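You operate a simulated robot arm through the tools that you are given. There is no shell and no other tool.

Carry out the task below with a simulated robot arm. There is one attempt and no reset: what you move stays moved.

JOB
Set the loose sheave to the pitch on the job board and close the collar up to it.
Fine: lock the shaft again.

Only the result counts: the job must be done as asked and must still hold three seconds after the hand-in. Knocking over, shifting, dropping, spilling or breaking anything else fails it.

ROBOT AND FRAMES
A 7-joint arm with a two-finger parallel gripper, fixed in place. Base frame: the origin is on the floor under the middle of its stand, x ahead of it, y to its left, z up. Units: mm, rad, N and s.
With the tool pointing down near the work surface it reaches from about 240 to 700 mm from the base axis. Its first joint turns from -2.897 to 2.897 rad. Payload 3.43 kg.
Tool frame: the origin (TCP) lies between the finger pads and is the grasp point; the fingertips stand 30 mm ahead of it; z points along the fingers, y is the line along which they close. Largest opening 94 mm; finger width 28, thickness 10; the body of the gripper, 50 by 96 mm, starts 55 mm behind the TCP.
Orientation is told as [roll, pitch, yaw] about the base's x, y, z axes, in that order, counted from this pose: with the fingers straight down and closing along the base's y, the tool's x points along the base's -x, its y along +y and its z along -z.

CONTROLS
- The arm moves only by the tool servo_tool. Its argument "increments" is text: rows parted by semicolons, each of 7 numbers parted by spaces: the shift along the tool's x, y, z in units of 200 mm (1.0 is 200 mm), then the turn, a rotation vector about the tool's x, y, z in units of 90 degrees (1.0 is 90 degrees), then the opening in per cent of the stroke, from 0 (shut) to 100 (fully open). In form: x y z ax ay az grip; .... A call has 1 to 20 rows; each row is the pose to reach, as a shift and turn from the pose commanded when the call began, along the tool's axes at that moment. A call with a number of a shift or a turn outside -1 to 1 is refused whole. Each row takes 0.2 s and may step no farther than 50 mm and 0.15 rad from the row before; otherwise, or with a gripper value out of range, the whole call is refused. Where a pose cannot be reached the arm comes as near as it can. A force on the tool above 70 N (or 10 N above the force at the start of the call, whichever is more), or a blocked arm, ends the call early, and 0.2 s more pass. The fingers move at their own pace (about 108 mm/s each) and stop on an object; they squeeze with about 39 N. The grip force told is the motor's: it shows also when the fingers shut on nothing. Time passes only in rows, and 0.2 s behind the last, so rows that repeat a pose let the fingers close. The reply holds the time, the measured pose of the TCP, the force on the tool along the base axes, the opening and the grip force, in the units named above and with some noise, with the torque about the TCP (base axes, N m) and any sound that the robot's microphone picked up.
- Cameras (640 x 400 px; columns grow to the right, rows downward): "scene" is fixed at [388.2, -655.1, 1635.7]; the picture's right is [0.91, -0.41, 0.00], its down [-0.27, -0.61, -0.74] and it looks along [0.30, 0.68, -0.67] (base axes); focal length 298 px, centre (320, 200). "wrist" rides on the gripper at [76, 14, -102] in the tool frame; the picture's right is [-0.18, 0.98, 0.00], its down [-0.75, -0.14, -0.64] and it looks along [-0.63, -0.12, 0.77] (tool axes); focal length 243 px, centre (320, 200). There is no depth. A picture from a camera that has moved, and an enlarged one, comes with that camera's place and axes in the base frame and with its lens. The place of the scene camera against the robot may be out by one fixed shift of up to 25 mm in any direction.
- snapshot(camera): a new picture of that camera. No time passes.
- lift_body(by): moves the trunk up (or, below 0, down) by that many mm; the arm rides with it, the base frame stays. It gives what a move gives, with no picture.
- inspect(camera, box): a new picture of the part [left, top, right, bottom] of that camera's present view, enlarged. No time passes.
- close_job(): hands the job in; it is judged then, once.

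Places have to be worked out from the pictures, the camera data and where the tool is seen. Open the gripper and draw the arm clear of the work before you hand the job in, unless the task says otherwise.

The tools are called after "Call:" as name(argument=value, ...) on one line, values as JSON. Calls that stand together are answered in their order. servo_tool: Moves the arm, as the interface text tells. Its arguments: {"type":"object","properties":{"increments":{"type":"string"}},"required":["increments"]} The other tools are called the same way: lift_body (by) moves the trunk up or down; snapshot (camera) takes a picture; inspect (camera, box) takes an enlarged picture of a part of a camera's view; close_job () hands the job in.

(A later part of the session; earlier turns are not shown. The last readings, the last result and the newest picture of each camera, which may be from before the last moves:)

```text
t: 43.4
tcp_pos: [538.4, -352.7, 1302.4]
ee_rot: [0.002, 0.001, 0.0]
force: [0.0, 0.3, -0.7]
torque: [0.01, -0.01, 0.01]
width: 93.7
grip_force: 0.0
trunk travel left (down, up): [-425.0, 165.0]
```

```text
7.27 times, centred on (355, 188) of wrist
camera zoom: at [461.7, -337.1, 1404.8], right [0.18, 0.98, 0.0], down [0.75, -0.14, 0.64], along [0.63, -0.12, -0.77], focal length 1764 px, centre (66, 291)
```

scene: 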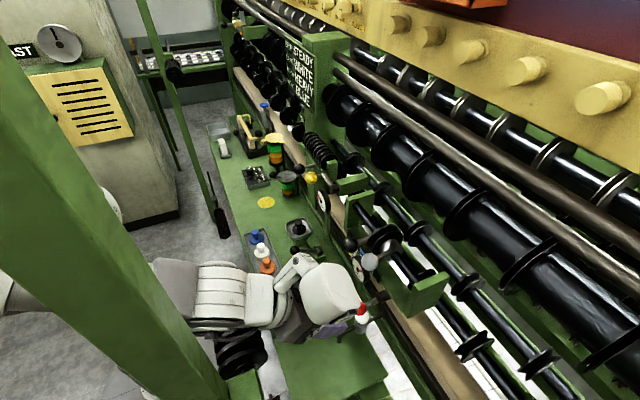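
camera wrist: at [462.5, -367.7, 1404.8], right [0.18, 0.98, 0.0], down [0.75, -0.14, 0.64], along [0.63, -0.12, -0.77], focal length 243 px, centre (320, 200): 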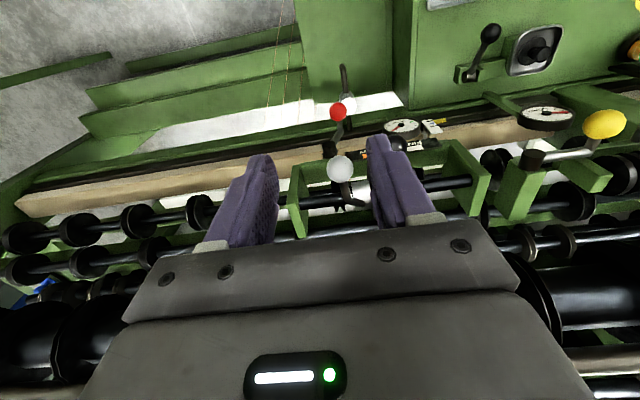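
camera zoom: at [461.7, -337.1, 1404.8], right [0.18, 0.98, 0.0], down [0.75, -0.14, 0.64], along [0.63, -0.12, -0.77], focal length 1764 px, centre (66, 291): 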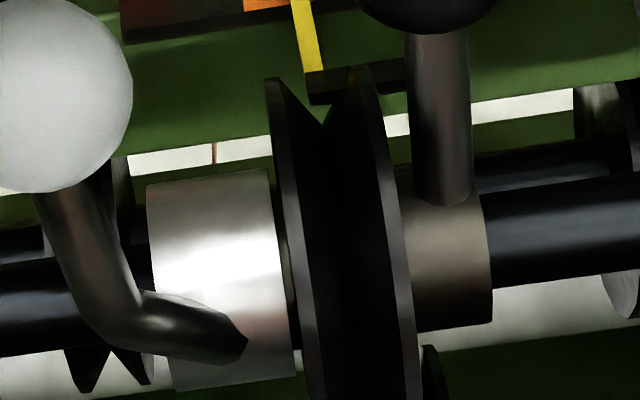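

I zoom further on the collar–sheave joint.

Call:
inspect(camera="wrist", box=[345, 170, 381, 194])

Call:
inspect(camera="wrist", box=[345, 190, 381, 214])

```text
16.00 times, centred on (363, 182) of wrist
camera zoom: at [461.7, -337.1, 1404.8], right [0.18, 0.98, 0.0], down [0.75, -0.14, 0.64], along [0.63, -0.12, -0.77], focal length 3882 px, centre (-368, 488)
```

zoom: 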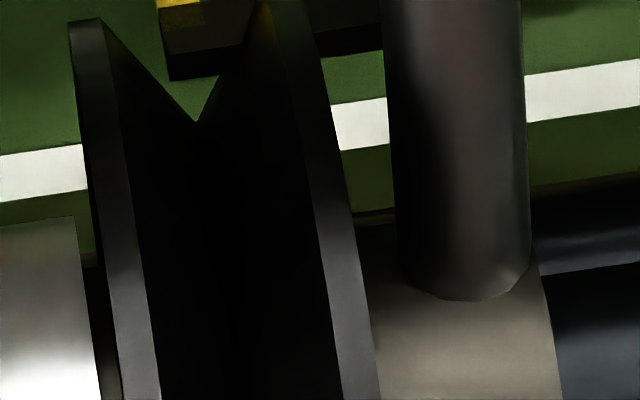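

```text
16.00 times, centred on (363, 202) of wrist
camera zoom: at [461.7, -337.1, 1404.8], right [0.18, 0.98, 0.0], down [0.75, -0.14, 0.64], along [0.63, -0.12, -0.77], focal length 3882 px, centre (-368, 168)
```

zoom: 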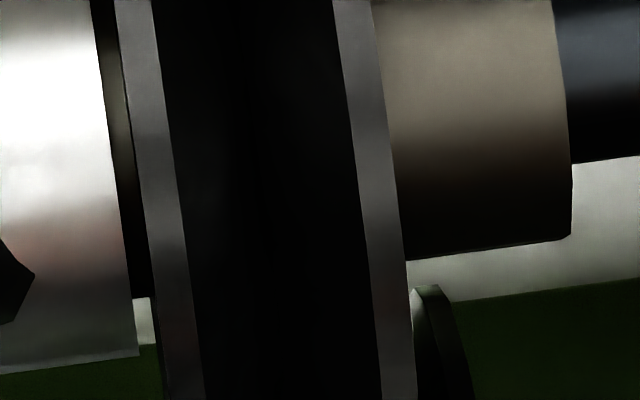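

The hub (2 mm) fills the remaining space and the grey ball moved 68 mm vs 70 mm for the sheave, so the collar is closed up against it. Now I go back to the tilted front pose, on the way to the red crank (its ball now ≈ (629,-367,951)).

Call:
servo_tool(increments="0.02 0.06 0.05 0 -0.07 0 64; 0.04 0.12 0.12 0 -0.14 0 64; 0.06 0.18 0.22 0 -0.22 0 64; 0.08 0.22 0.33 0 -0.3 0 64; 0.09 0.25 0.44 0 -0.38 0 64; 0.1 0.255 0.55 0 -0.45 0 64; 0.105 0.255 0.65 0 -0.5 0 64")

Call:
snapshot(camera="wrist")

```text
t: 45.0
tcp_pos: [516.5, -302.2, 1171.5]
ee_rot: [0.001, -0.787, 0.0]
force: [0.0, -0.2, -0.2]
torque: [-0.04, 0.01, 0.01]
width: 60.0
grip_force: 0.1
trunk travel left (down, up): [-425.0, 165.0]
```

```text
taken
camera wrist: at [390.0, -286.4, 1190.7], right [0.13, 0.98, 0.13], down [0.08, -0.14, 0.99], along [0.99, -0.12, -0.09], focal length 243 px, centre (320, 200)
```

wrist: 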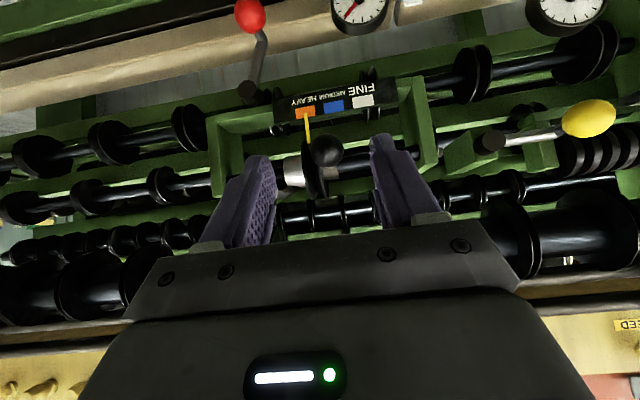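

I descend in steps toward the red ball, keeping x forward so the forearm stays clear of the ribbed roll, stopping ~57 mm short.

Call:
servo_tool(increments="0.085 -0.007 0.168 0 0 0 64; 0.17 -0.014 0.336 0 0 0 64; 0.232 -0.039 0.486 0 0 0 64; 0.2935 -0.064 0.6365 0 0 0 64; 0.371 -0.189 0.785 0 0 0 64; 0.382 -0.319 0.845 0 0 0 64")

Call:
snapshot(camera="wrist")

Call:
inspect(camera="wrist", box=[240, 90, 400, 230])

```text
t: 46.4
tcp_pos: [583.5, -365.2, 996.8]
ee_rot: [0.0, -0.786, 0.0]
force: [-0.4, 0.1, -0.1]
torque: [0.03, 0.01, 0.01]
width: 60.3
grip_force: 0.1
trunk travel left (down, up): [-425.0, 165.0]
```

```text
taken
camera wrist: at [456.2, -349.7, 1016.6], right [0.13, 0.98, 0.13], down [0.08, -0.14, 0.99], along [0.99, -0.12, -0.1], focal length 243 px, centre (320, 200)
```

wrist: 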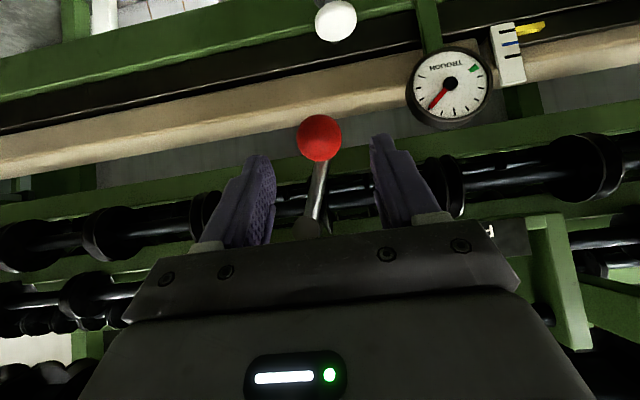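

```text
2.86 times, centred on (320, 160) of wrist
camera zoom: at [456.2, -349.7, 1016.6], right [0.13, 0.98, 0.13], down [0.08, -0.14, 0.99], along [0.99, -0.12, -0.1], focal length 693 px, centre (320, 314)
```

zoom: 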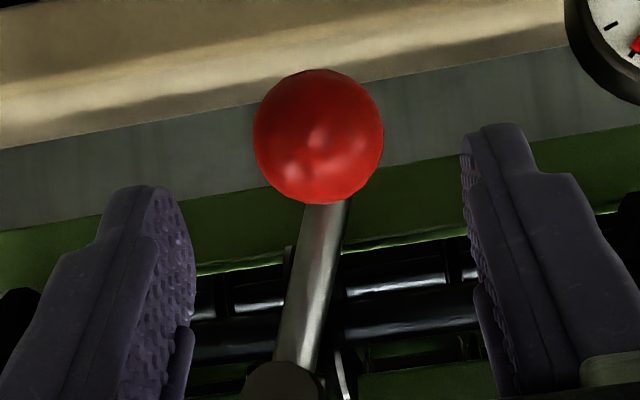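

The ball is centred between the fingers at ≈(629,-365,954). I advance and grip it.

Call:
servo_tool(increments="-0.003 0 0.09 0 0 0 64; -0.006 0 0.18 0 0 0 64; -0.008 0 0.264 0 0 0 64; -0.008 0 0.264 0 0 0 40; -0.008 0 0.264 0 0 0 20; -0.008 0 0.264 0 0 0 20; -0.008 0 0.264 0 0 0 20")

```text
t: 48.0
tcp_pos: [621.2, -364.3, 960.4]
ee_rot: [0.0, -0.786, 0.0]
force: [-0.1, 0.1, -1.9]
torque: [0.01, 0.01, 0.0]
width: 33.2
grip_force: 44.8
trunk travel left (down, up): [-425.0, 165.0]
```

Gripped. I swing the crank back up along its arc (centre ≈ y −390, z 1023, radius 70), first to about −30°.

Call:
servo_tool(increments="-0.008 0.024 -0.008 0 0 0 20; -0.0156 0.0455 -0.0156 0 0 0 20; -0.0272 0.071 -0.0272 0 0 0 20; -0.0403 0.0955 -0.0403 0 0 0 20; -0.0548 0.1177 -0.0548 0 0 0 20; -0.0707 0.1385 -0.0707 0 0 0 20; -0.0877 0.157 -0.0877 0 0 0 20; -0.106 0.173 -0.106 0 0 0 20")

```text
t: 49.8
tcp_pos: [622.3, -330.7, 992.2]
ee_rot: [0.001, -0.786, 0.001]
force: [-6.2, -7.0, -3.6]
torque: [0.45, 0.52, -0.07]
width: 33.4
grip_force: 45.3
trunk travel left (down, up): [-425.0, 165.0]
```

It follows smoothly with ~10 N. I continue up to the upper stop (TCP z ≈ 1026).

Call:
servo_tool(increments="-0.019 0.0143 -0.019 0 0 0 20; -0.039 0.026 -0.039 0 0 0 20; -0.0594 0.035 -0.0594 0 0 0 20; -0.0803 0.0415 -0.0803 0 0 0 20; -0.1017 0.0456 -0.1017 0 0 0 20; -0.1233 0.047 -0.1233 0 0 0 20; -0.133 0.0465 -0.133 0 0 0 20")

```text
t: 51.4
tcp_pos: [622.9, -325.0, 1025.4]
ee_rot: [0.003, -0.779, 0.002]
force: [-31.4, -0.3, -18.9]
torque: [5.24, -1.63, 0.37]
width: 38.7
grip_force: 18.7
trunk travel left (down, up): [-425.0, 165.0]
```

Something unusual: the opening grew to 38.7 mm with a torque about x. I stop and look before doing anything else.

Call:
snapshot(camera="wrist")

Call:
inspect(camera="wrist", box=[240, 110, 400, 230])

Call:
inspect(camera="scene", box=[310, 210, 430, 310])

```text
taken
camera wrist: at [495.3, -308.7, 1045.6], right [0.13, 0.98, 0.13], down [0.08, -0.14, 0.99], along [0.99, -0.11, -0.1], focal length 243 px, centre (320, 200)
```

wrist: 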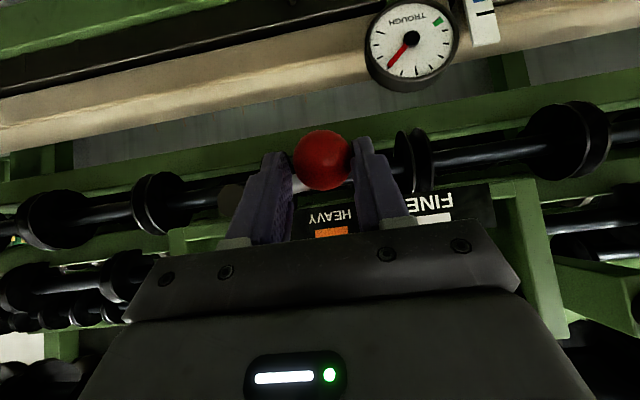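

```text
3.33 times, centred on (320, 170) of wrist
camera zoom: at [495.3, -308.7, 1045.6], right [0.13, 0.98, 0.13], down [0.08, -0.14, 0.99], along [0.99, -0.11, -0.1], focal length 809 px, centre (320, 300)
```

zoom: 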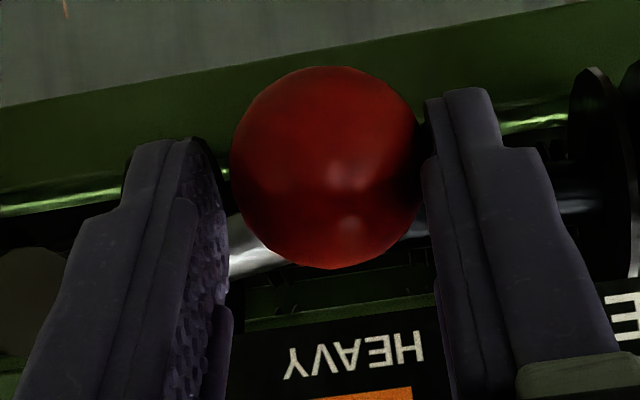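

```text
4.00 times, centred on (370, 260) of scene
camera zoom: at [388.2, -655.1, 1635.7], right [0.91, -0.41, 0.0], down [-0.27, -0.61, -0.74], along [0.3, 0.68, -0.67], focal length 1191 px, centre (120, -40)
```

zoom: 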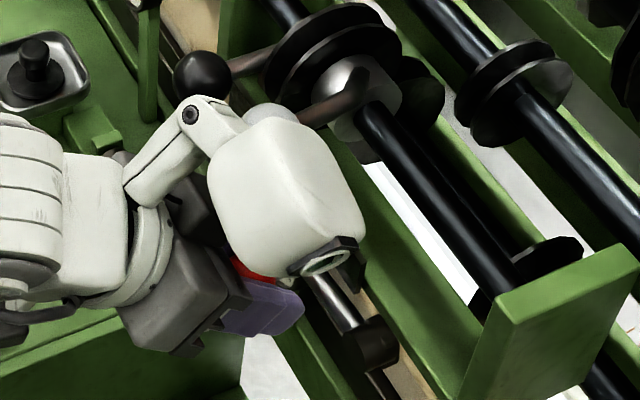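

The red ball has slipped ~9 mm low in the grip: the crank stalled near −5°, and the torque suggests the rounded wrist pod above the gripper is pressing sideways on the black ball (now at y≈−302). I reverse down the same arc to take that load off.

Call:
servo_tool(increments="0.0097 0.0005 0.0097 0 0 0 20; 0.0313 -0.0009 0.0313 0 0 0 20; 0.0527 -0.005 0.0527 0 0 0 20; 0.0736 -0.0115 0.0736 0 0 0 20; 0.094 -0.0205 0.094 0 0 0 20; 0.114 -0.0322 0.114 0 0 0 20; 0.133 -0.0465 0.133 0 0 0 20")

Call:
snapshot(camera="wrist")

Call:
inspect(camera="scene", box=[310, 210, 430, 310])

```text
t: 52.3
tcp_pos: [624.1, -321.0, 1028.3]
ee_rot: [-0.004, -0.81, -0.005]
force: [-27.5, 19.2, 34.1]
torque: [2.23, -0.95, 0.54]
width: 33.1
grip_force: 44.8
trunk travel left (down, up): [-425.0, 165.0]
stopped in row 4: the force on the tool passed its limit at 74 N (the readings are from after the stop); the commanded pose is now the measured one
```

```text
taken
camera wrist: at [495.5, -304.3, 1044.1], right [0.13, 0.98, 0.13], down [0.05, -0.14, 0.99], along [0.99, -0.12, -0.07], focal length 243 px, centre (320, 200)
```

wrist: 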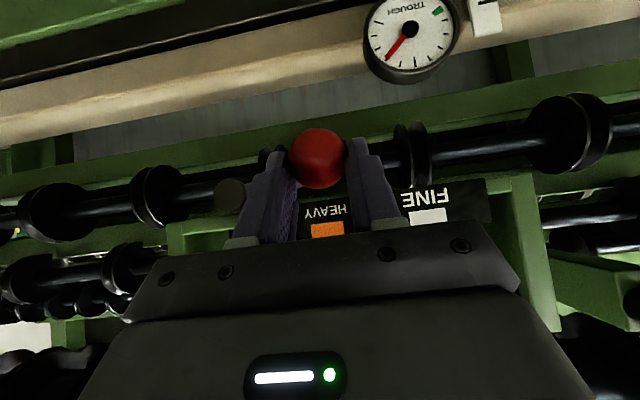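

```text
4.00 times, centred on (370, 260) of scene
camera zoom: at [388.2, -655.1, 1635.7], right [0.91, -0.41, 0.0], down [-0.27, -0.61, -0.74], along [0.3, 0.68, -0.67], focal length 1191 px, centre (120, -40)
```

zoom: 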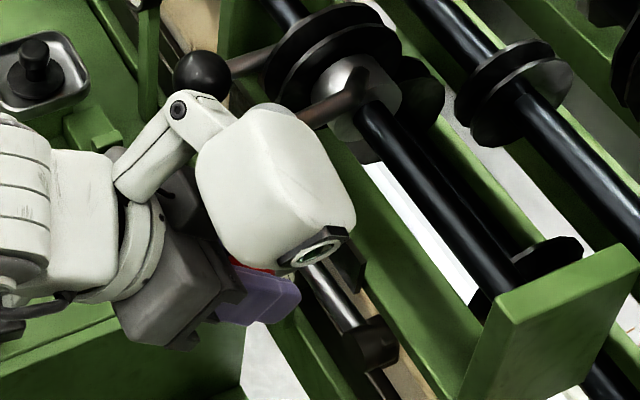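

The crank did not follow down; the arm is held up by something (74 N at stop). I look closely where the wrist links meet the black and grey balls, and whether the sheave has shifted, before any further move.

Call:
inspect(camera="scene", box=[320, 210, 380, 248])

Call:
inspect(camera="scene", box=[330, 210, 430, 272])

Call:
inspect(camera="wrist", box=[260, 120, 400, 240])

Call:
inspect(camera="wrist", box=[290, 195, 360, 240])

```text
10.53 times, centred on (350, 229) of scene
camera zoom: at [388.2, -655.1, 1635.7], right [0.91, -0.41, 0.0], down [-0.27, -0.61, -0.74], along [0.3, 0.68, -0.67], focal length 3134 px, centre (4, -105)
```

zoom: 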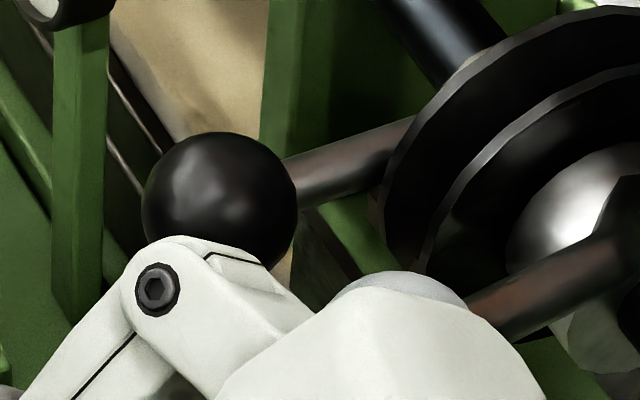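

```text
6.40 times, centred on (380, 241) of scene
camera zoom: at [388.2, -655.1, 1635.7], right [0.91, -0.41, 0.0], down [-0.27, -0.61, -0.74], along [0.3, 0.68, -0.67], focal length 1905 px, centre (-64, -62)
```

zoom: 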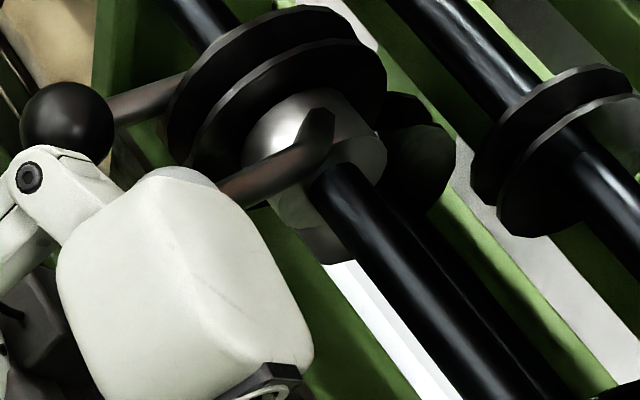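

```text
3.33 times, centred on (330, 180) of wrist
camera zoom: at [495.5, -304.3, 1044.1], right [0.13, 0.98, 0.13], down [0.05, -0.14, 0.99], along [0.99, -0.12, -0.07], focal length 809 px, centre (287, 267)
```

zoom: 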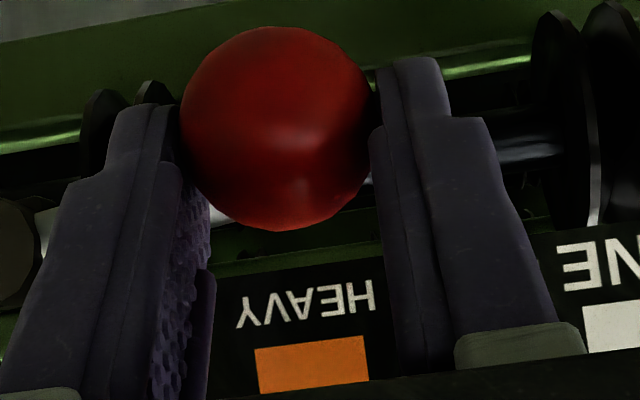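

```text
8.89 times, centred on (325, 218) of wrist
camera zoom: at [495.5, -304.3, 1044.1], right [0.13, 0.98, 0.13], down [0.05, -0.14, 0.99], along [0.99, -0.12, -0.07], focal length 2157 px, centre (276, 44)
```

zoom: 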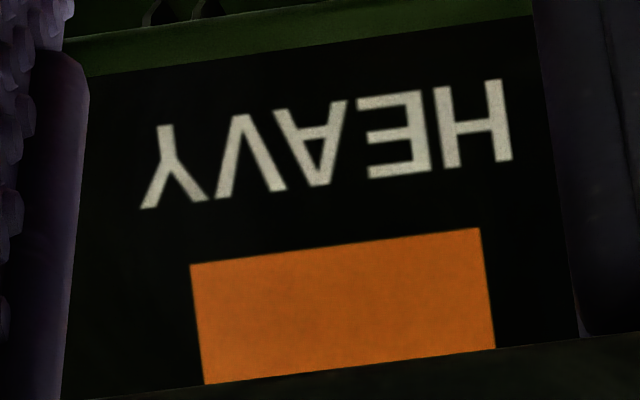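

The sheave and collar have been shoved ~50 mm back toward +y: the arm's wrist link (above the gripper) caught the grey ball during the upswing. The link is on the −y side of the balls, so I open the fingers fully first to free the red ball, holding position.

Call:
servo_tool(increments="0 0 0 0 0 0 60; 0 0 0 0 0 0 100; 0 0 0 0 0 0 100")

Call:
inspect(camera="wrist", box=[240, 110, 400, 230])

```text
t: 53.1
tcp_pos: [627.2, -327.5, 1022.5]
ee_rot: [-0.004, -0.806, -0.006]
force: [-3.2, -7.0, 0.4]
torque: [0.83, -0.44, -0.01]
width: 94.2
grip_force: 0.0
trunk travel left (down, up): [-425.0, 165.0]
```

```text
3.33 times, centred on (320, 170) of wrist
camera zoom: at [499.7, -309.9, 1039.2], right [0.14, 0.98, 0.13], down [0.06, -0.14, 0.99], along [0.99, -0.13, -0.08], focal length 809 px, centre (320, 300)
```

zoom: 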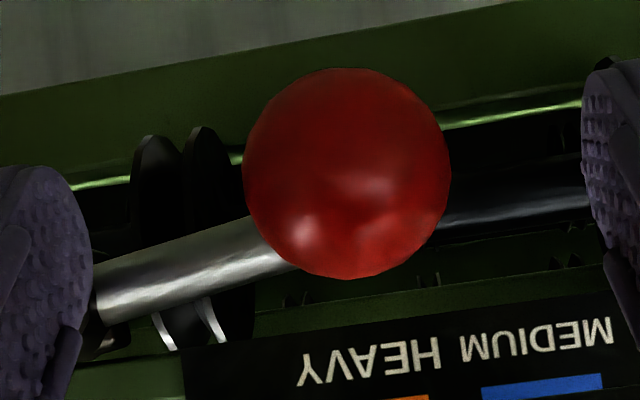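

Forces dropped; only ~7 N of light contact remains. I slide the arm 16 mm toward −y (fingers straddle the red ball with ~24 mm to spare) to clear the wrist link from the grey ball.

Call:
servo_tool(increments="0 -0.03 0 0 0 0 100; 0 -0.06 0 0 0 0 100; 0 -0.08 0 0 0 0 100")

Call:
inspect(camera="scene", box=[310, 200, 410, 262])

Call:
inspect(camera="wrist", box=[240, 110, 400, 230])

```text
t: 53.9
tcp_pos: [626.5, -340.1, 1022.6]
ee_rot: [-0.005, -0.805, -0.004]
force: [0.0, 0.6, 0.3]
torque: [0.01, -0.03, 0.0]
width: 93.9
grip_force: 0.1
trunk travel left (down, up): [-425.0, 165.0]
```

```text
6.40 times, centred on (360, 231) of scene
camera zoom: at [388.2, -655.1, 1635.7], right [0.91, -0.41, 0.0], down [-0.27, -0.61, -0.74], along [0.3, 0.68, -0.67], focal length 1905 px, centre (64, 2)
```

zoom: 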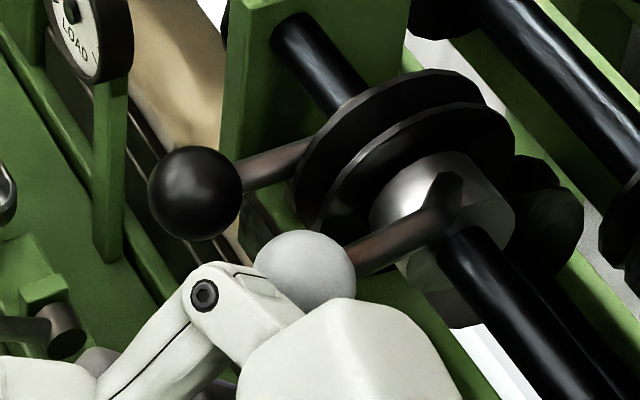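

```text
3.33 times, centred on (320, 170) of wrist
camera zoom: at [500.1, -324.3, 1039.4], right [0.13, 0.98, 0.13], down [0.06, -0.14, 0.99], along [0.99, -0.12, -0.08], focal length 809 px, centre (320, 300)
```

zoom: 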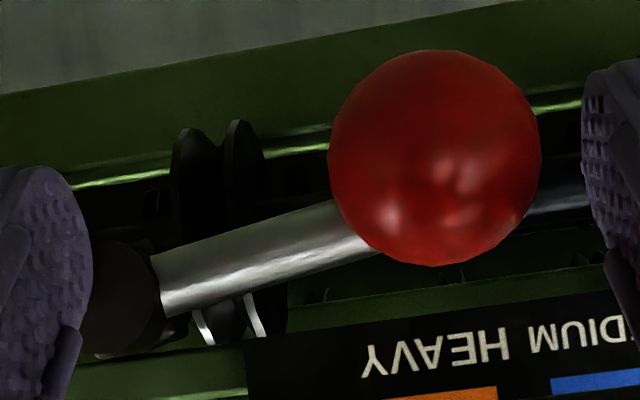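

Free of contact now (0 N). The sheave/collar sit ~50 mm off, and the crank is at about −8°. I retreat straight back, then away from the work, before planning a grip pose that keeps the wrist link clear of the balls.

Call:
servo_tool(increments="0 0 -0.1 0 0 0 100; 0 0 -0.2 0 0 0 100; 0 0 -0.35 0 0 0 100; 0 0 -0.5 0 0 0 100; 0.106 0 -0.606 0 0 0 100; 0.106 0.1 -0.62 0 0 0 100; 0.106 0.2 -0.64 0 0 0 100")

Call:
snapshot(camera="wrist")

Call:
snapshot(camera="scene")

Call:
inspect(camera="wrist", box=[240, 60, 400, 220])

```text
t: 55.5
tcp_pos: [520.1, -301.0, 1096.7]
ee_rot: [-0.007, -0.808, -0.004]
force: [0.4, -0.5, 0.0]
torque: [0.01, -0.01, 0.01]
width: 94.2
grip_force: 0.1
trunk travel left (down, up): [-425.0, 165.0]
```

```text
taken
camera wrist: at [393.7, -283.7, 1112.8], right [0.14, 0.98, 0.13], down [0.06, -0.14, 0.99], along [0.99, -0.13, -0.08], focal length 243 px, centre (320, 200)
```

wrist: 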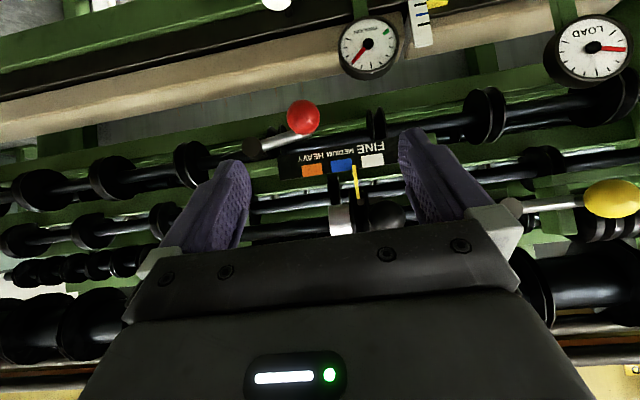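

```text
taken
```

scene: 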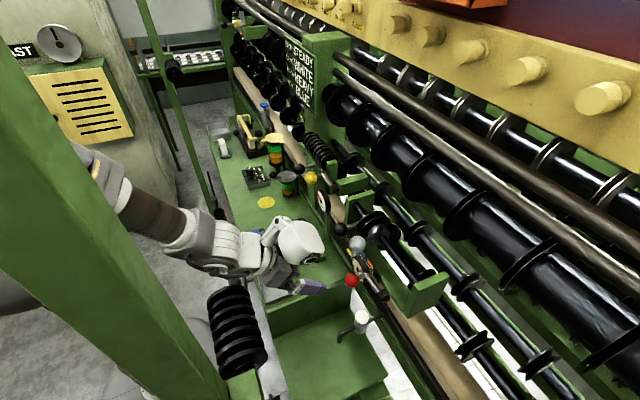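

```text
2.50 times, centred on (320, 140) of wrist
camera zoom: at [393.7, -283.7, 1112.8], right [0.14, 0.98, 0.13], down [0.06, -0.14, 0.99], along [0.99, -0.13, -0.08], focal length 606 px, centre (320, 350)
```

zoom: 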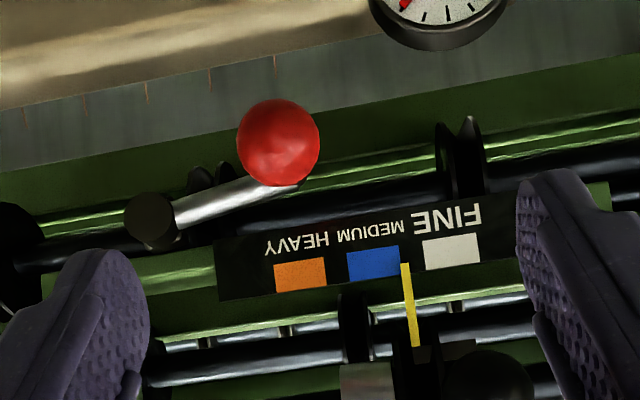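

The pointer now sits at the edge of MEDIUM, and the crank is ~6° short of locked. I'll use a nearly horizontal, radially turned tool pose so the wrist link stays ≥30 mm behind all the balls; first I shift to +y (away from the ribbed roll) and pitch the tool up.

Call:
servo_tool(increments="0 0.15 0 0 0 0 70; 0 0.3 0 0 0 0 70; 0 0.4 0 0 -0.09 0 70; 0 0.4 0 0 -0.18 0 70; 0 0.4 0 0 -0.27 0 70; 0 0.4 0 0 -0.33 0 70; 0 0.4 0 0 -0.3744 0 70")

Call:
snapshot(camera="scene")

```text
t: 57.1
tcp_pos: [521.0, -221.6, 1095.6]
ee_rot: [-0.017, -1.395, 0.008]
force: [0.3, -0.2, 0.2]
torque: [0.0, 0.02, -0.03]
width: 65.7
grip_force: 0.1
trunk travel left (down, up): [-425.0, 165.0]
```

```text
taken
```

scene: 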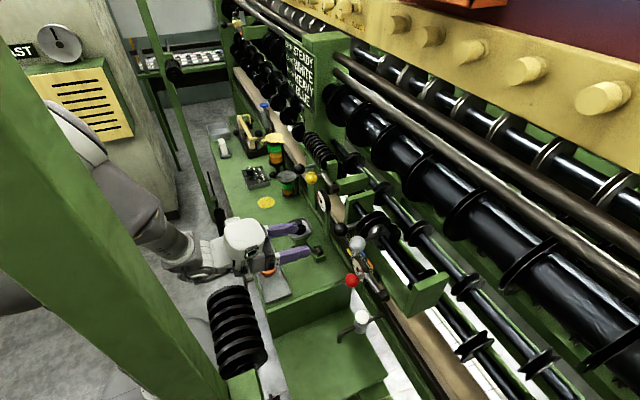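

Pitch is −80°. Now I yaw the tool −30° (pointing radially outward toward the crank), TCP staying in place.

Call:
servo_tool(increments="0 0 0 0.082 0 0.0145 70; 0 0 0 0.164 0 0.029 70; 0 0 0 0.246 0 0.0434 70; 0 0 0 0.3283 0 0.0579 70")

Call:
snapshot(camera="wrist")

Call:
snapshot(camera="scene")

```text
t: 58.1
tcp_pos: [521.5, -219.9, 1097.5]
ee_rot: [-0.032, -1.397, -0.501]
force: [0.0, 0.1, -0.1]
torque: [-0.01, -0.01, 0.0]
width: 65.8
grip_force: 0.0
trunk travel left (down, up): [-425.0, 165.0]
```

```text
taken
camera wrist: at [429.4, -148.8, 1039.1], right [0.53, 0.83, 0.18], down [-0.5, 0.14, 0.85], along [0.69, -0.54, 0.49], focal length 243 px, centre (320, 200)
```

wrist: 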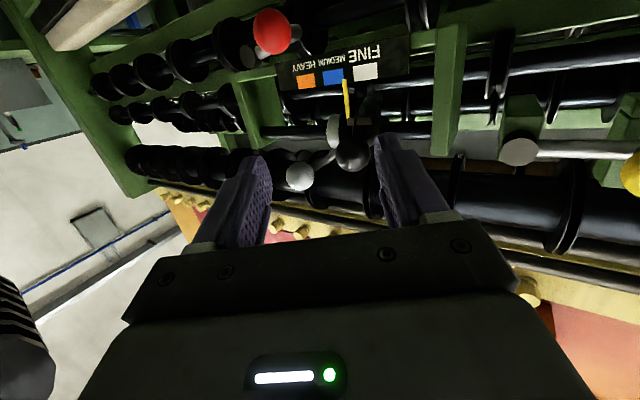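

```text
taken
```

scene: 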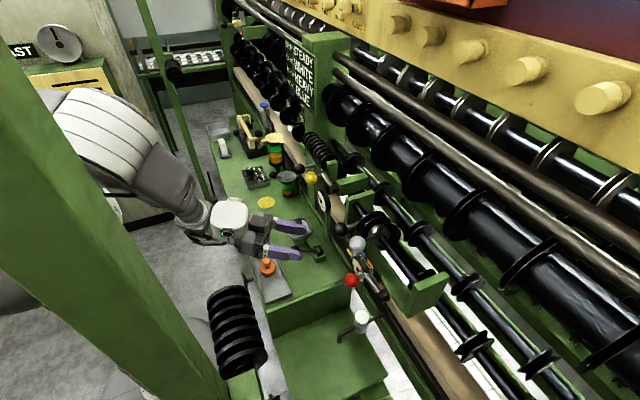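

From this pose the red ball is again at ≈(629,-320,1009). I move to a pre-grasp 90 mm short of it along the tool axis.

Call:
servo_tool(increments="0.104 -0.0525 0.111 0 0 0 70; 0.208 -0.105 0.221 0 0 0 70; 0.312 -0.1575 0.332 0 0 0 70")

Call:
snapshot(camera="wrist")

Call:
inspect(camera="scene", box=[200, 190, 400, 315])

```text
t: 58.9
tcp_pos: [552.6, -276.1, 1022.6]
ee_rot: [-0.023, -1.394, -0.506]
force: [0.7, 0.2, -0.8]
torque: [0.01, 0.02, 0.02]
width: 66.0
grip_force: 0.1
trunk travel left (down, up): [-425.0, 165.0]
```

```text
taken
camera wrist: at [460.8, -205.1, 966.3], right [0.53, 0.83, 0.18], down [-0.5, 0.13, 0.85], along [0.69, -0.54, 0.49], focal length 243 px, centre (320, 200)
```

wrist: 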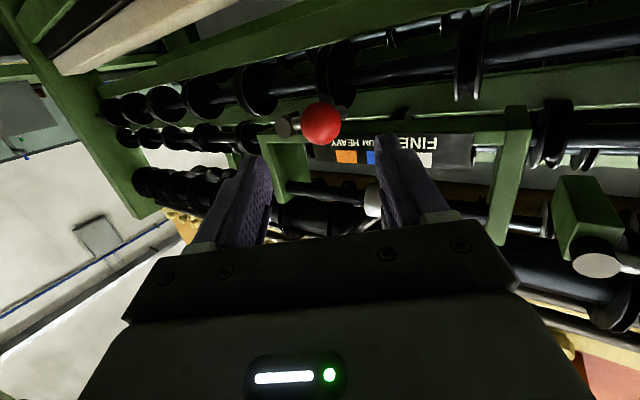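

```text
3.20 times, centred on (300, 252) of scene
camera zoom: at [388.2, -655.1, 1635.7], right [0.91, -0.41, 0.0], down [-0.27, -0.61, -0.74], along [0.3, 0.68, -0.67], focal length 953 px, centre (384, 32)
```

zoom: 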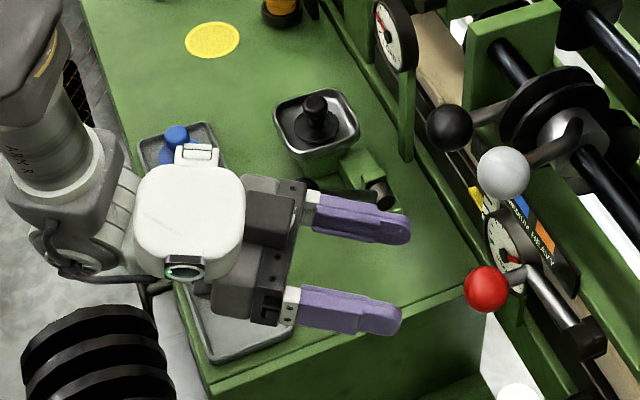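

The pod (rounded wrist link) is now well behind the balls. I advance 69 mm and grip the red ball.

Call:
servo_tool(increments="-0.004 0.003 0.115 0 0 0 70; -0.008 0.005 0.23 0 0 0 70; -0.0125 0.0075 0.345 0 0 0 70; -0.0125 0.0075 0.345 0 0 0 45; -0.0125 0.0075 0.345 0 0 0 20; -0.0125 0.0075 0.345 0 0 0 20; -0.0125 0.0075 0.345 0 0 0 20")

Call:
inspect(camera="wrist", box=[240, 90, 400, 220])

Call:
inspect(camera="scene", box=[220, 200, 400, 315])

```text
t: 60.5
tcp_pos: [612.5, -310.5, 1012.4]
ee_rot: [-0.024, -1.397, -0.511]
force: [-1.7, -6.1, 0.0]
torque: [-0.12, -0.04, -0.17]
width: 33.1
grip_force: 44.8
trunk travel left (down, up): [-425.0, 165.0]
```

```text
3.08 times, centred on (320, 155) of wrist
camera zoom: at [519.4, -238.9, 956.4], right [0.53, 0.83, 0.18], down [-0.5, 0.14, 0.85], along [0.69, -0.54, 0.49], focal length 746 px, centre (320, 338)
```

zoom: 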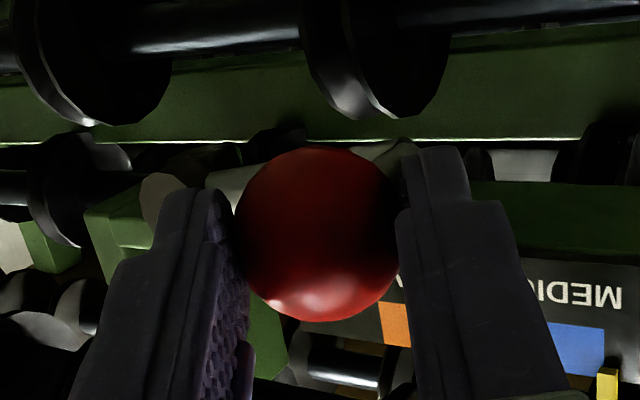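

```text
3.48 times, centred on (310, 258) of scene
camera zoom: at [388.2, -655.1, 1635.7], right [0.91, -0.41, 0.0], down [-0.27, -0.61, -0.74], along [0.3, 0.68, -0.67], focal length 1036 px, centre (355, 0)
```

zoom: 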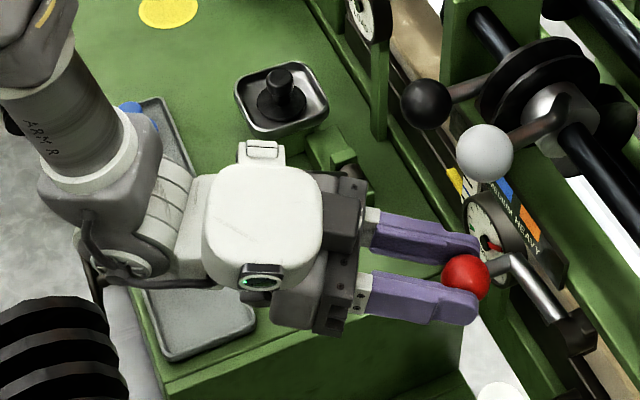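

Gripped cleanly with no side contact. I swing the crank down along its arc again, first to about −36°.

Call:
servo_tool(increments="0.0348 -0.0048 0.0089 0 0 0 20; 0.0687 -0.0127 0.0195 0 0 0 20; 0.1009 -0.024 0.0319 0 0 0 20; 0.1312 -0.0382 0.0457 0 0 0 20; 0.1594 -0.0552 0.0608 0 0 0 20")

```text
t: 61.7
tcp_pos: [612.5, -320.2, 980.6]
ee_rot: [-0.021, -1.395, -0.511]
force: [-1.7, -0.4, 13.7]
torque: [-1.02, -1.06, -0.07]
width: 33.1
grip_force: 45.0
trunk travel left (down, up): [-425.0, 165.0]
```

It follows well. I continue down to about −66°, just before the lower stop.

Call:
servo_tool(increments="0.0259 -0.0195 0.0163 0 0 0 20; 0.0491 -0.0417 0.0337 0 0 0 20; 0.0692 -0.0662 0.052 0 0 0 20; 0.0862 -0.0923 0.0707 0 0 0 20; 0.0995 -0.1201 0.0899 0 0 0 20")

Call:
inspect(camera="scene", box=[220, 200, 400, 315])

```text
t: 62.9
tcp_pos: [612.9, -347.2, 954.2]
ee_rot: [-0.031, -1.388, -0.498]
force: [1.4, 22.3, -11.1]
torque: [-0.81, -0.49, 0.49]
width: 33.4
grip_force: 44.7
trunk travel left (down, up): [-425.0, 165.0]
```

```text
3.48 times, centred on (310, 258) of scene
camera zoom: at [388.2, -655.1, 1635.7], right [0.91, -0.41, 0.0], down [-0.27, -0.61, -0.74], along [0.3, 0.68, -0.67], focal length 1036 px, centre (355, 0)
```

zoom: 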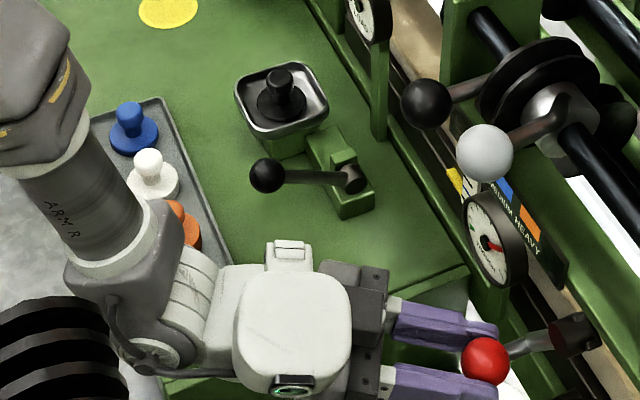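

The crank is at its lower stop (22 N). I unload slightly, open and back straight out along the tool axis.

Call:
servo_tool(increments="0.0017 0.0172 -0.0101 0 0 0 20; 0.0017 0.0172 -0.0101 0 0 0 70; 0.0017 0.0172 -0.0101 0 0 0 70; 0.0017 0.0172 -0.12 0 0 0 70; 0.0017 0.0172 -0.25 0 0 0 70; 0.0017 0.0172 -0.42 0 0 0 70")

Call:
snapshot(camera="wrist")

Call:
snapshot(camera="scene")

```text
t: 64.3
tcp_pos: [541.0, -304.5, 970.8]
ee_rot: [-0.031, -1.396, -0.502]
force: [-0.4, -0.1, -0.2]
torque: [0.01, -0.01, -0.02]
width: 65.6
grip_force: 0.1
trunk travel left (down, up): [-425.0, 165.0]
```

```text
taken
camera wrist: at [448.7, -233.2, 914.6], right [0.53, 0.83, 0.18], down [-0.5, 0.14, 0.85], along [0.69, -0.54, 0.49], focal length 243 px, centre (320, 200)
```

wrist: 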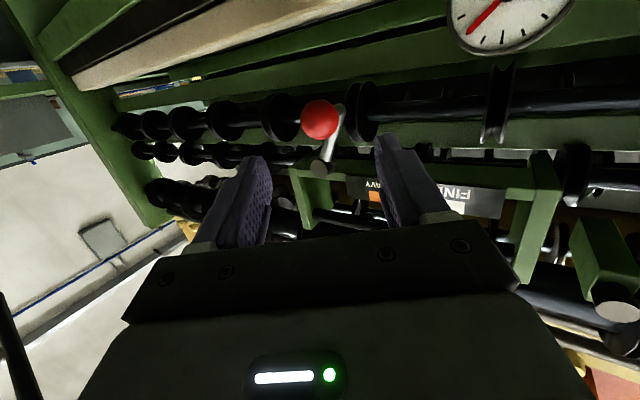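

```text
taken
```

scene: 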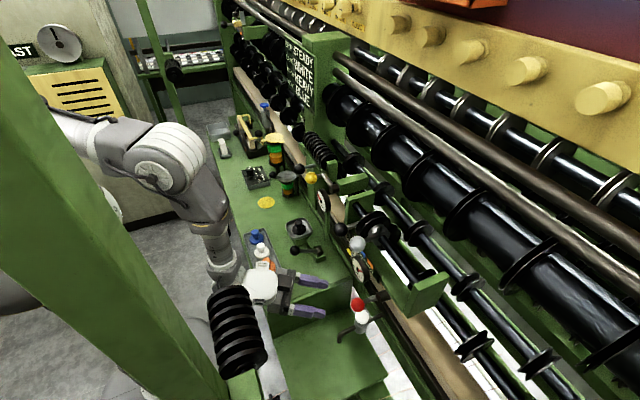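

The wrist passes fairly near the ribbed roll here, so I move straight toward +y first and then up to a pre-grasp in front of the black ball.

Call:
servo_tool(increments="0.0172 0.1716 -0.101 0 0 0 62; 0.0344 0.3432 -0.202 0 0 0 62; -0.1567 0.412 -0.265 0 0 0 62; -0.378 0.4167 -0.294 0 0 0 62; -0.6 0.4213 -0.323 0 0 0 62; -0.7637 0.427 -0.3405 0 0 0 62")

Call:
snapshot(camera="wrist")

Call:
snapshot(camera="scene")

```text
t: 65.7
tcp_pos: [551.0, -210.4, 1133.6]
ee_rot: [-0.024, -1.397, -0.507]
force: [0.3, 0.4, -0.1]
torque: [0.04, 0.03, -0.01]
width: 58.4
grip_force: 0.1
trunk travel left (down, up): [-425.0, 165.0]
```

```text
taken
camera wrist: at [458.2, -138.3, 1077.2], right [0.53, 0.83, 0.18], down [-0.5, 0.14, 0.85], along [0.69, -0.54, 0.49], focal length 243 px, centre (320, 200)
```

wrist: 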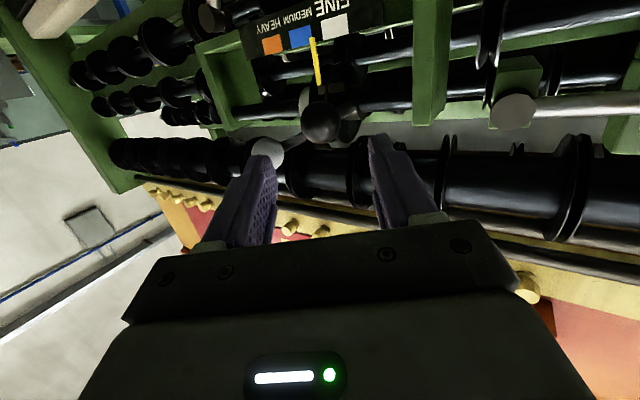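

```text
taken
```

scene: 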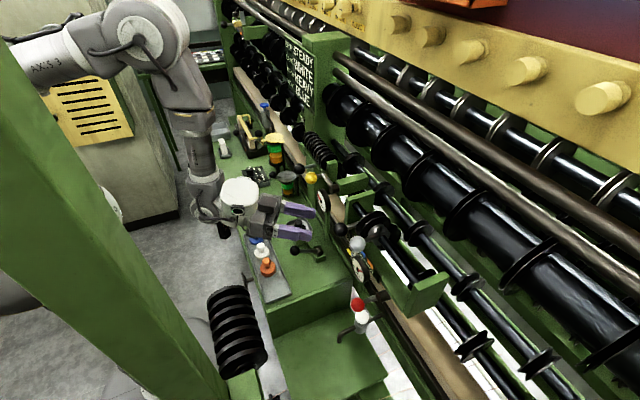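

The black ball is at ≈(626,-253,1120), centred. I advance and grip it.

Call:
servo_tool(increments="-0.003 0.003 0.11 0 0 0 62; -0.006 0.006 0.22 0 0 0 62; -0.0085 0.0085 0.337 0 0 0 62; -0.0085 0.0085 0.337 0 0 0 40; -0.0085 0.0085 0.337 0 0 0 20; -0.0085 0.0085 0.337 0 0 0 20; -0.0085 0.0085 0.337 0 0 0 20")

Call:
inspect(camera="scene", box=[280, 190, 440, 290])

```text
t: 67.3
tcp_pos: [608.1, -242.9, 1122.3]
ee_rot: [-0.026, -1.393, -0.508]
force: [-3.4, -1.2, -2.4]
torque: [0.06, 0.15, -0.21]
width: 33.4
grip_force: 45.1
trunk travel left (down, up): [-425.0, 165.0]
```

```text
4.00 times, centred on (360, 240) of scene
camera zoom: at [388.2, -655.1, 1635.7], right [0.91, -0.41, 0.0], down [-0.27, -0.61, -0.74], along [0.3, 0.68, -0.67], focal length 1191 px, centre (160, 40)
```

zoom: 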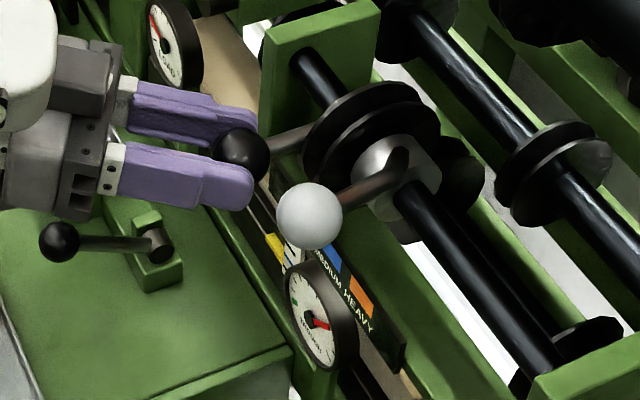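

Held well. I slide the sheave toward −y in 5 mm steps, first 15 mm to confirm it is unlocked.

Call:
servo_tool(increments="-0.0022 -0.0215 0.0126 0 0 0 20; -0.0043 -0.0429 0.0253 0 0 0 20; -0.0065 -0.0644 0.0379 0 0 0 20")

```text
t: 68.1
tcp_pos: [608.5, -256.6, 1121.9]
ee_rot: [-0.03, -1.395, -0.5]
force: [-9.6, 4.1, -10.7]
torque: [0.01, -0.01, 0.3]
width: 33.1
grip_force: 45.4
trunk travel left (down, up): [-425.0, 165.0]
```

It slides freely (≈4 N). I continue 28 mm more.

Call:
servo_tool(increments="-0.0022 -0.0215 0.0126 0 0 0 20; -0.0043 -0.0429 0.0253 0 0 0 20; -0.0065 -0.0644 0.0379 0 0 0 20; -0.0086 -0.0858 0.0505 0 0 0 20; -0.0108 -0.1073 0.0631 0 0 0 20; -0.012 -0.12 0.0707 0 0 0 20")

Call:
inspect(camera="scene", box=[330, 210, 430, 272])

Call:
inspect(camera="wrist", box=[240, 60, 400, 180])

```text
t: 69.5
tcp_pos: [609.0, -284.8, 1123.0]
ee_rot: [-0.025, -1.394, -0.507]
force: [-12.0, 3.4, -12.8]
torque: [0.04, 0.44, 0.02]
width: 33.5
grip_force: 44.7
trunk travel left (down, up): [-425.0, 165.0]
```

```text
6.40 times, centred on (380, 241) of scene
camera zoom: at [388.2, -655.1, 1635.7], right [0.91, -0.41, 0.0], down [-0.27, -0.61, -0.74], along [0.3, 0.68, -0.67], focal length 1905 px, centre (-64, -62)
```

zoom: 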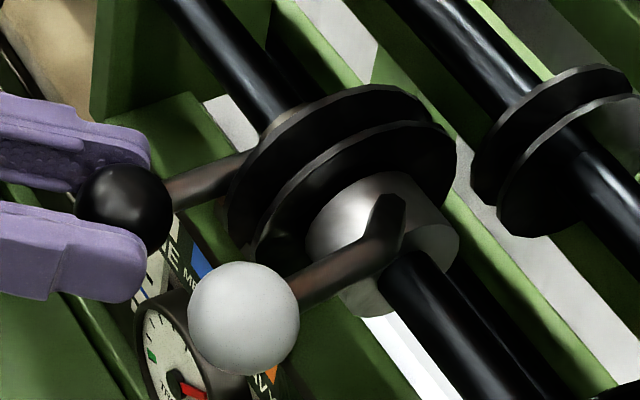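

```text
3.33 times, centred on (320, 120) of wrist
camera zoom: at [516.9, -214.2, 1066.1], right [0.53, 0.83, 0.18], down [-0.5, 0.14, 0.85], along [0.69, -0.54, 0.49], focal length 809 px, centre (320, 467)
```

zoom: 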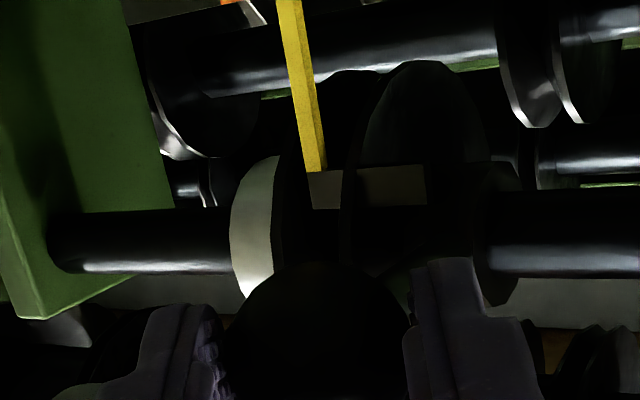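

Compared with my reference picture at HEAVY, about 7–8 mm remain. I move 7 mm and compare again in both cameras.

Call:
servo_tool(increments="-0.0011 -0.0107 0.0063 0 0 0 20; -0.0022 -0.0215 0.0126 0 0 0 20; -0.003 -0.03 0.0177 0 0 0 20; -0.003 -0.03 0.0177 0 0 0 20")

Call:
inspect(camera="scene", box=[330, 210, 430, 272])

Call:
inspect(camera="scene", box=[365, 225, 405, 265])

Call:
inspect(camera="wrist", box=[260, 20, 360, 90])

```text
t: 70.5
tcp_pos: [609.8, -293.1, 1123.4]
ee_rot: [-0.026, -1.396, -0.507]
force: [-14.8, 2.9, -16.5]
torque: [0.41, 0.51, 0.01]
width: 33.2
grip_force: 45.1
trunk travel left (down, up): [-425.0, 165.0]
```

```text
6.40 times, centred on (380, 241) of scene
camera zoom: at [388.2, -655.1, 1635.7], right [0.91, -0.41, 0.0], down [-0.27, -0.61, -0.74], along [0.3, 0.68, -0.67], focal length 1905 px, centre (-64, -62)
```

zoom: 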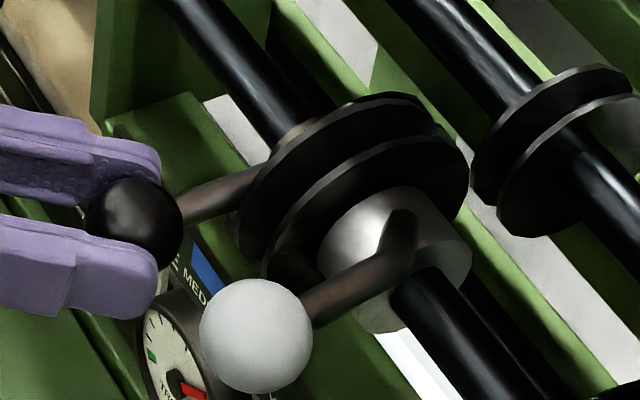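

```text
10.00 times, centred on (385, 245) of scene
camera zoom: at [388.2, -655.1, 1635.7], right [0.91, -0.41, 0.0], down [-0.27, -0.61, -0.74], along [0.3, 0.68, -0.67], focal length 2977 px, centre (-330, -250)
```

zoom: 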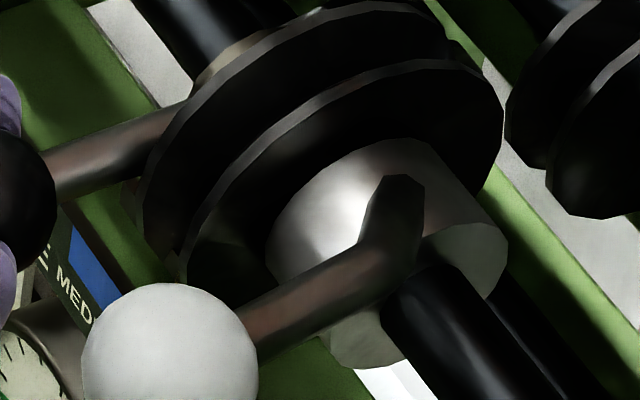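

```text
5.71 times, centred on (310, 55) of wrist
camera zoom: at [516.8, -221.5, 1066.3], right [0.53, 0.83, 0.18], down [-0.5, 0.13, 0.86], along [0.69, -0.54, 0.49], focal length 1386 px, centre (377, 1029)
```

zoom: 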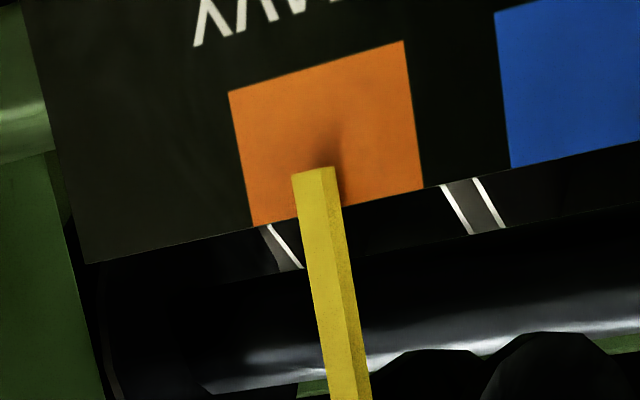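

The scene view matches the HEAVY reference within ~1 mm, and allowing for parallax the pointer is centred on orange. I open and back straight out along the tool axis.

Call:
servo_tool(increments="0 0 0 0 0 0 30; 0 0 0 0 0 0 62; 0 0 0 0 0 0 62; 0 0 -0.1 0 0 0 62; 0 0 -0.22 0 0 0 62; 0 0 -0.36 0 0 0 62")

Call:
inspect(camera="scene", box=[365, 225, 405, 265])

Call:
snapshot(camera="wrist")

Call:
inspect(camera="wrist", box=[250, 30, 350, 130])

```text
t: 71.9
tcp_pos: [548.5, -256.2, 1136.9]
ee_rot: [-0.021, -1.396, -0.509]
force: [-0.1, -0.6, 0.6]
torque: [-0.03, -0.03, 0.01]
width: 58.2
grip_force: 0.0
trunk travel left (down, up): [-425.0, 165.0]
```

```text
10.00 times, centred on (385, 245) of scene
camera zoom: at [388.2, -655.1, 1635.7], right [0.91, -0.41, 0.0], down [-0.27, -0.61, -0.74], along [0.3, 0.68, -0.67], focal length 2977 px, centre (-330, -250)
```

zoom: 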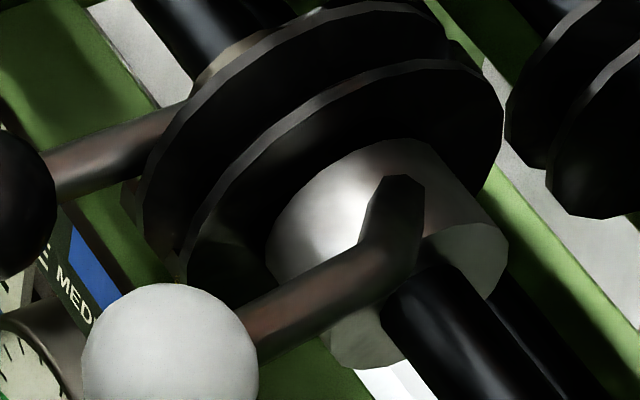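

```text
taken
camera wrist: at [455.9, -184.5, 1079.3], right [0.53, 0.83, 0.18], down [-0.5, 0.14, 0.85], along [0.69, -0.54, 0.49], focal length 243 px, centre (320, 200)
```

wrist: 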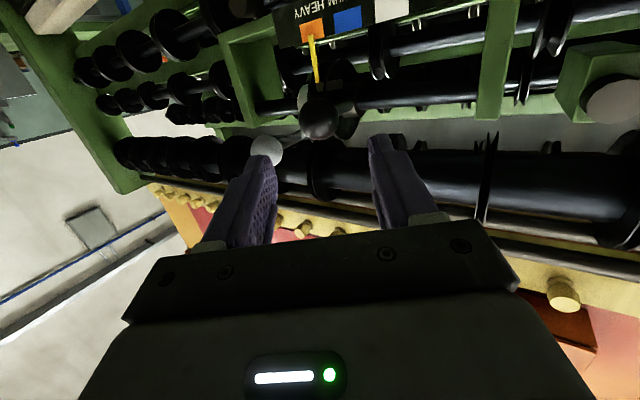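

```text
4.00 times, centred on (300, 80) of wrist
camera zoom: at [455.9, -184.5, 1079.3], right [0.53, 0.83, 0.18], down [-0.5, 0.14, 0.85], along [0.69, -0.54, 0.49], focal length 970 px, centre (400, 680)
```

zoom: 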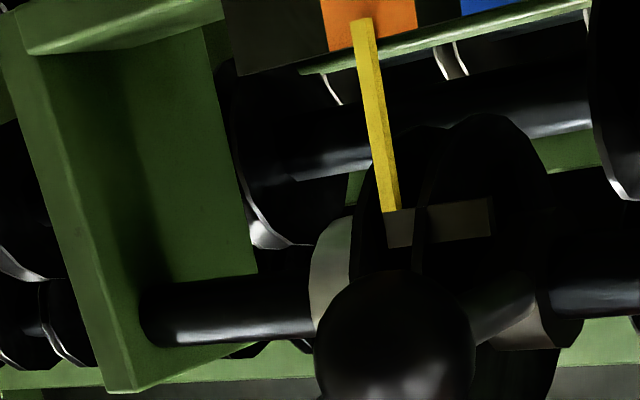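

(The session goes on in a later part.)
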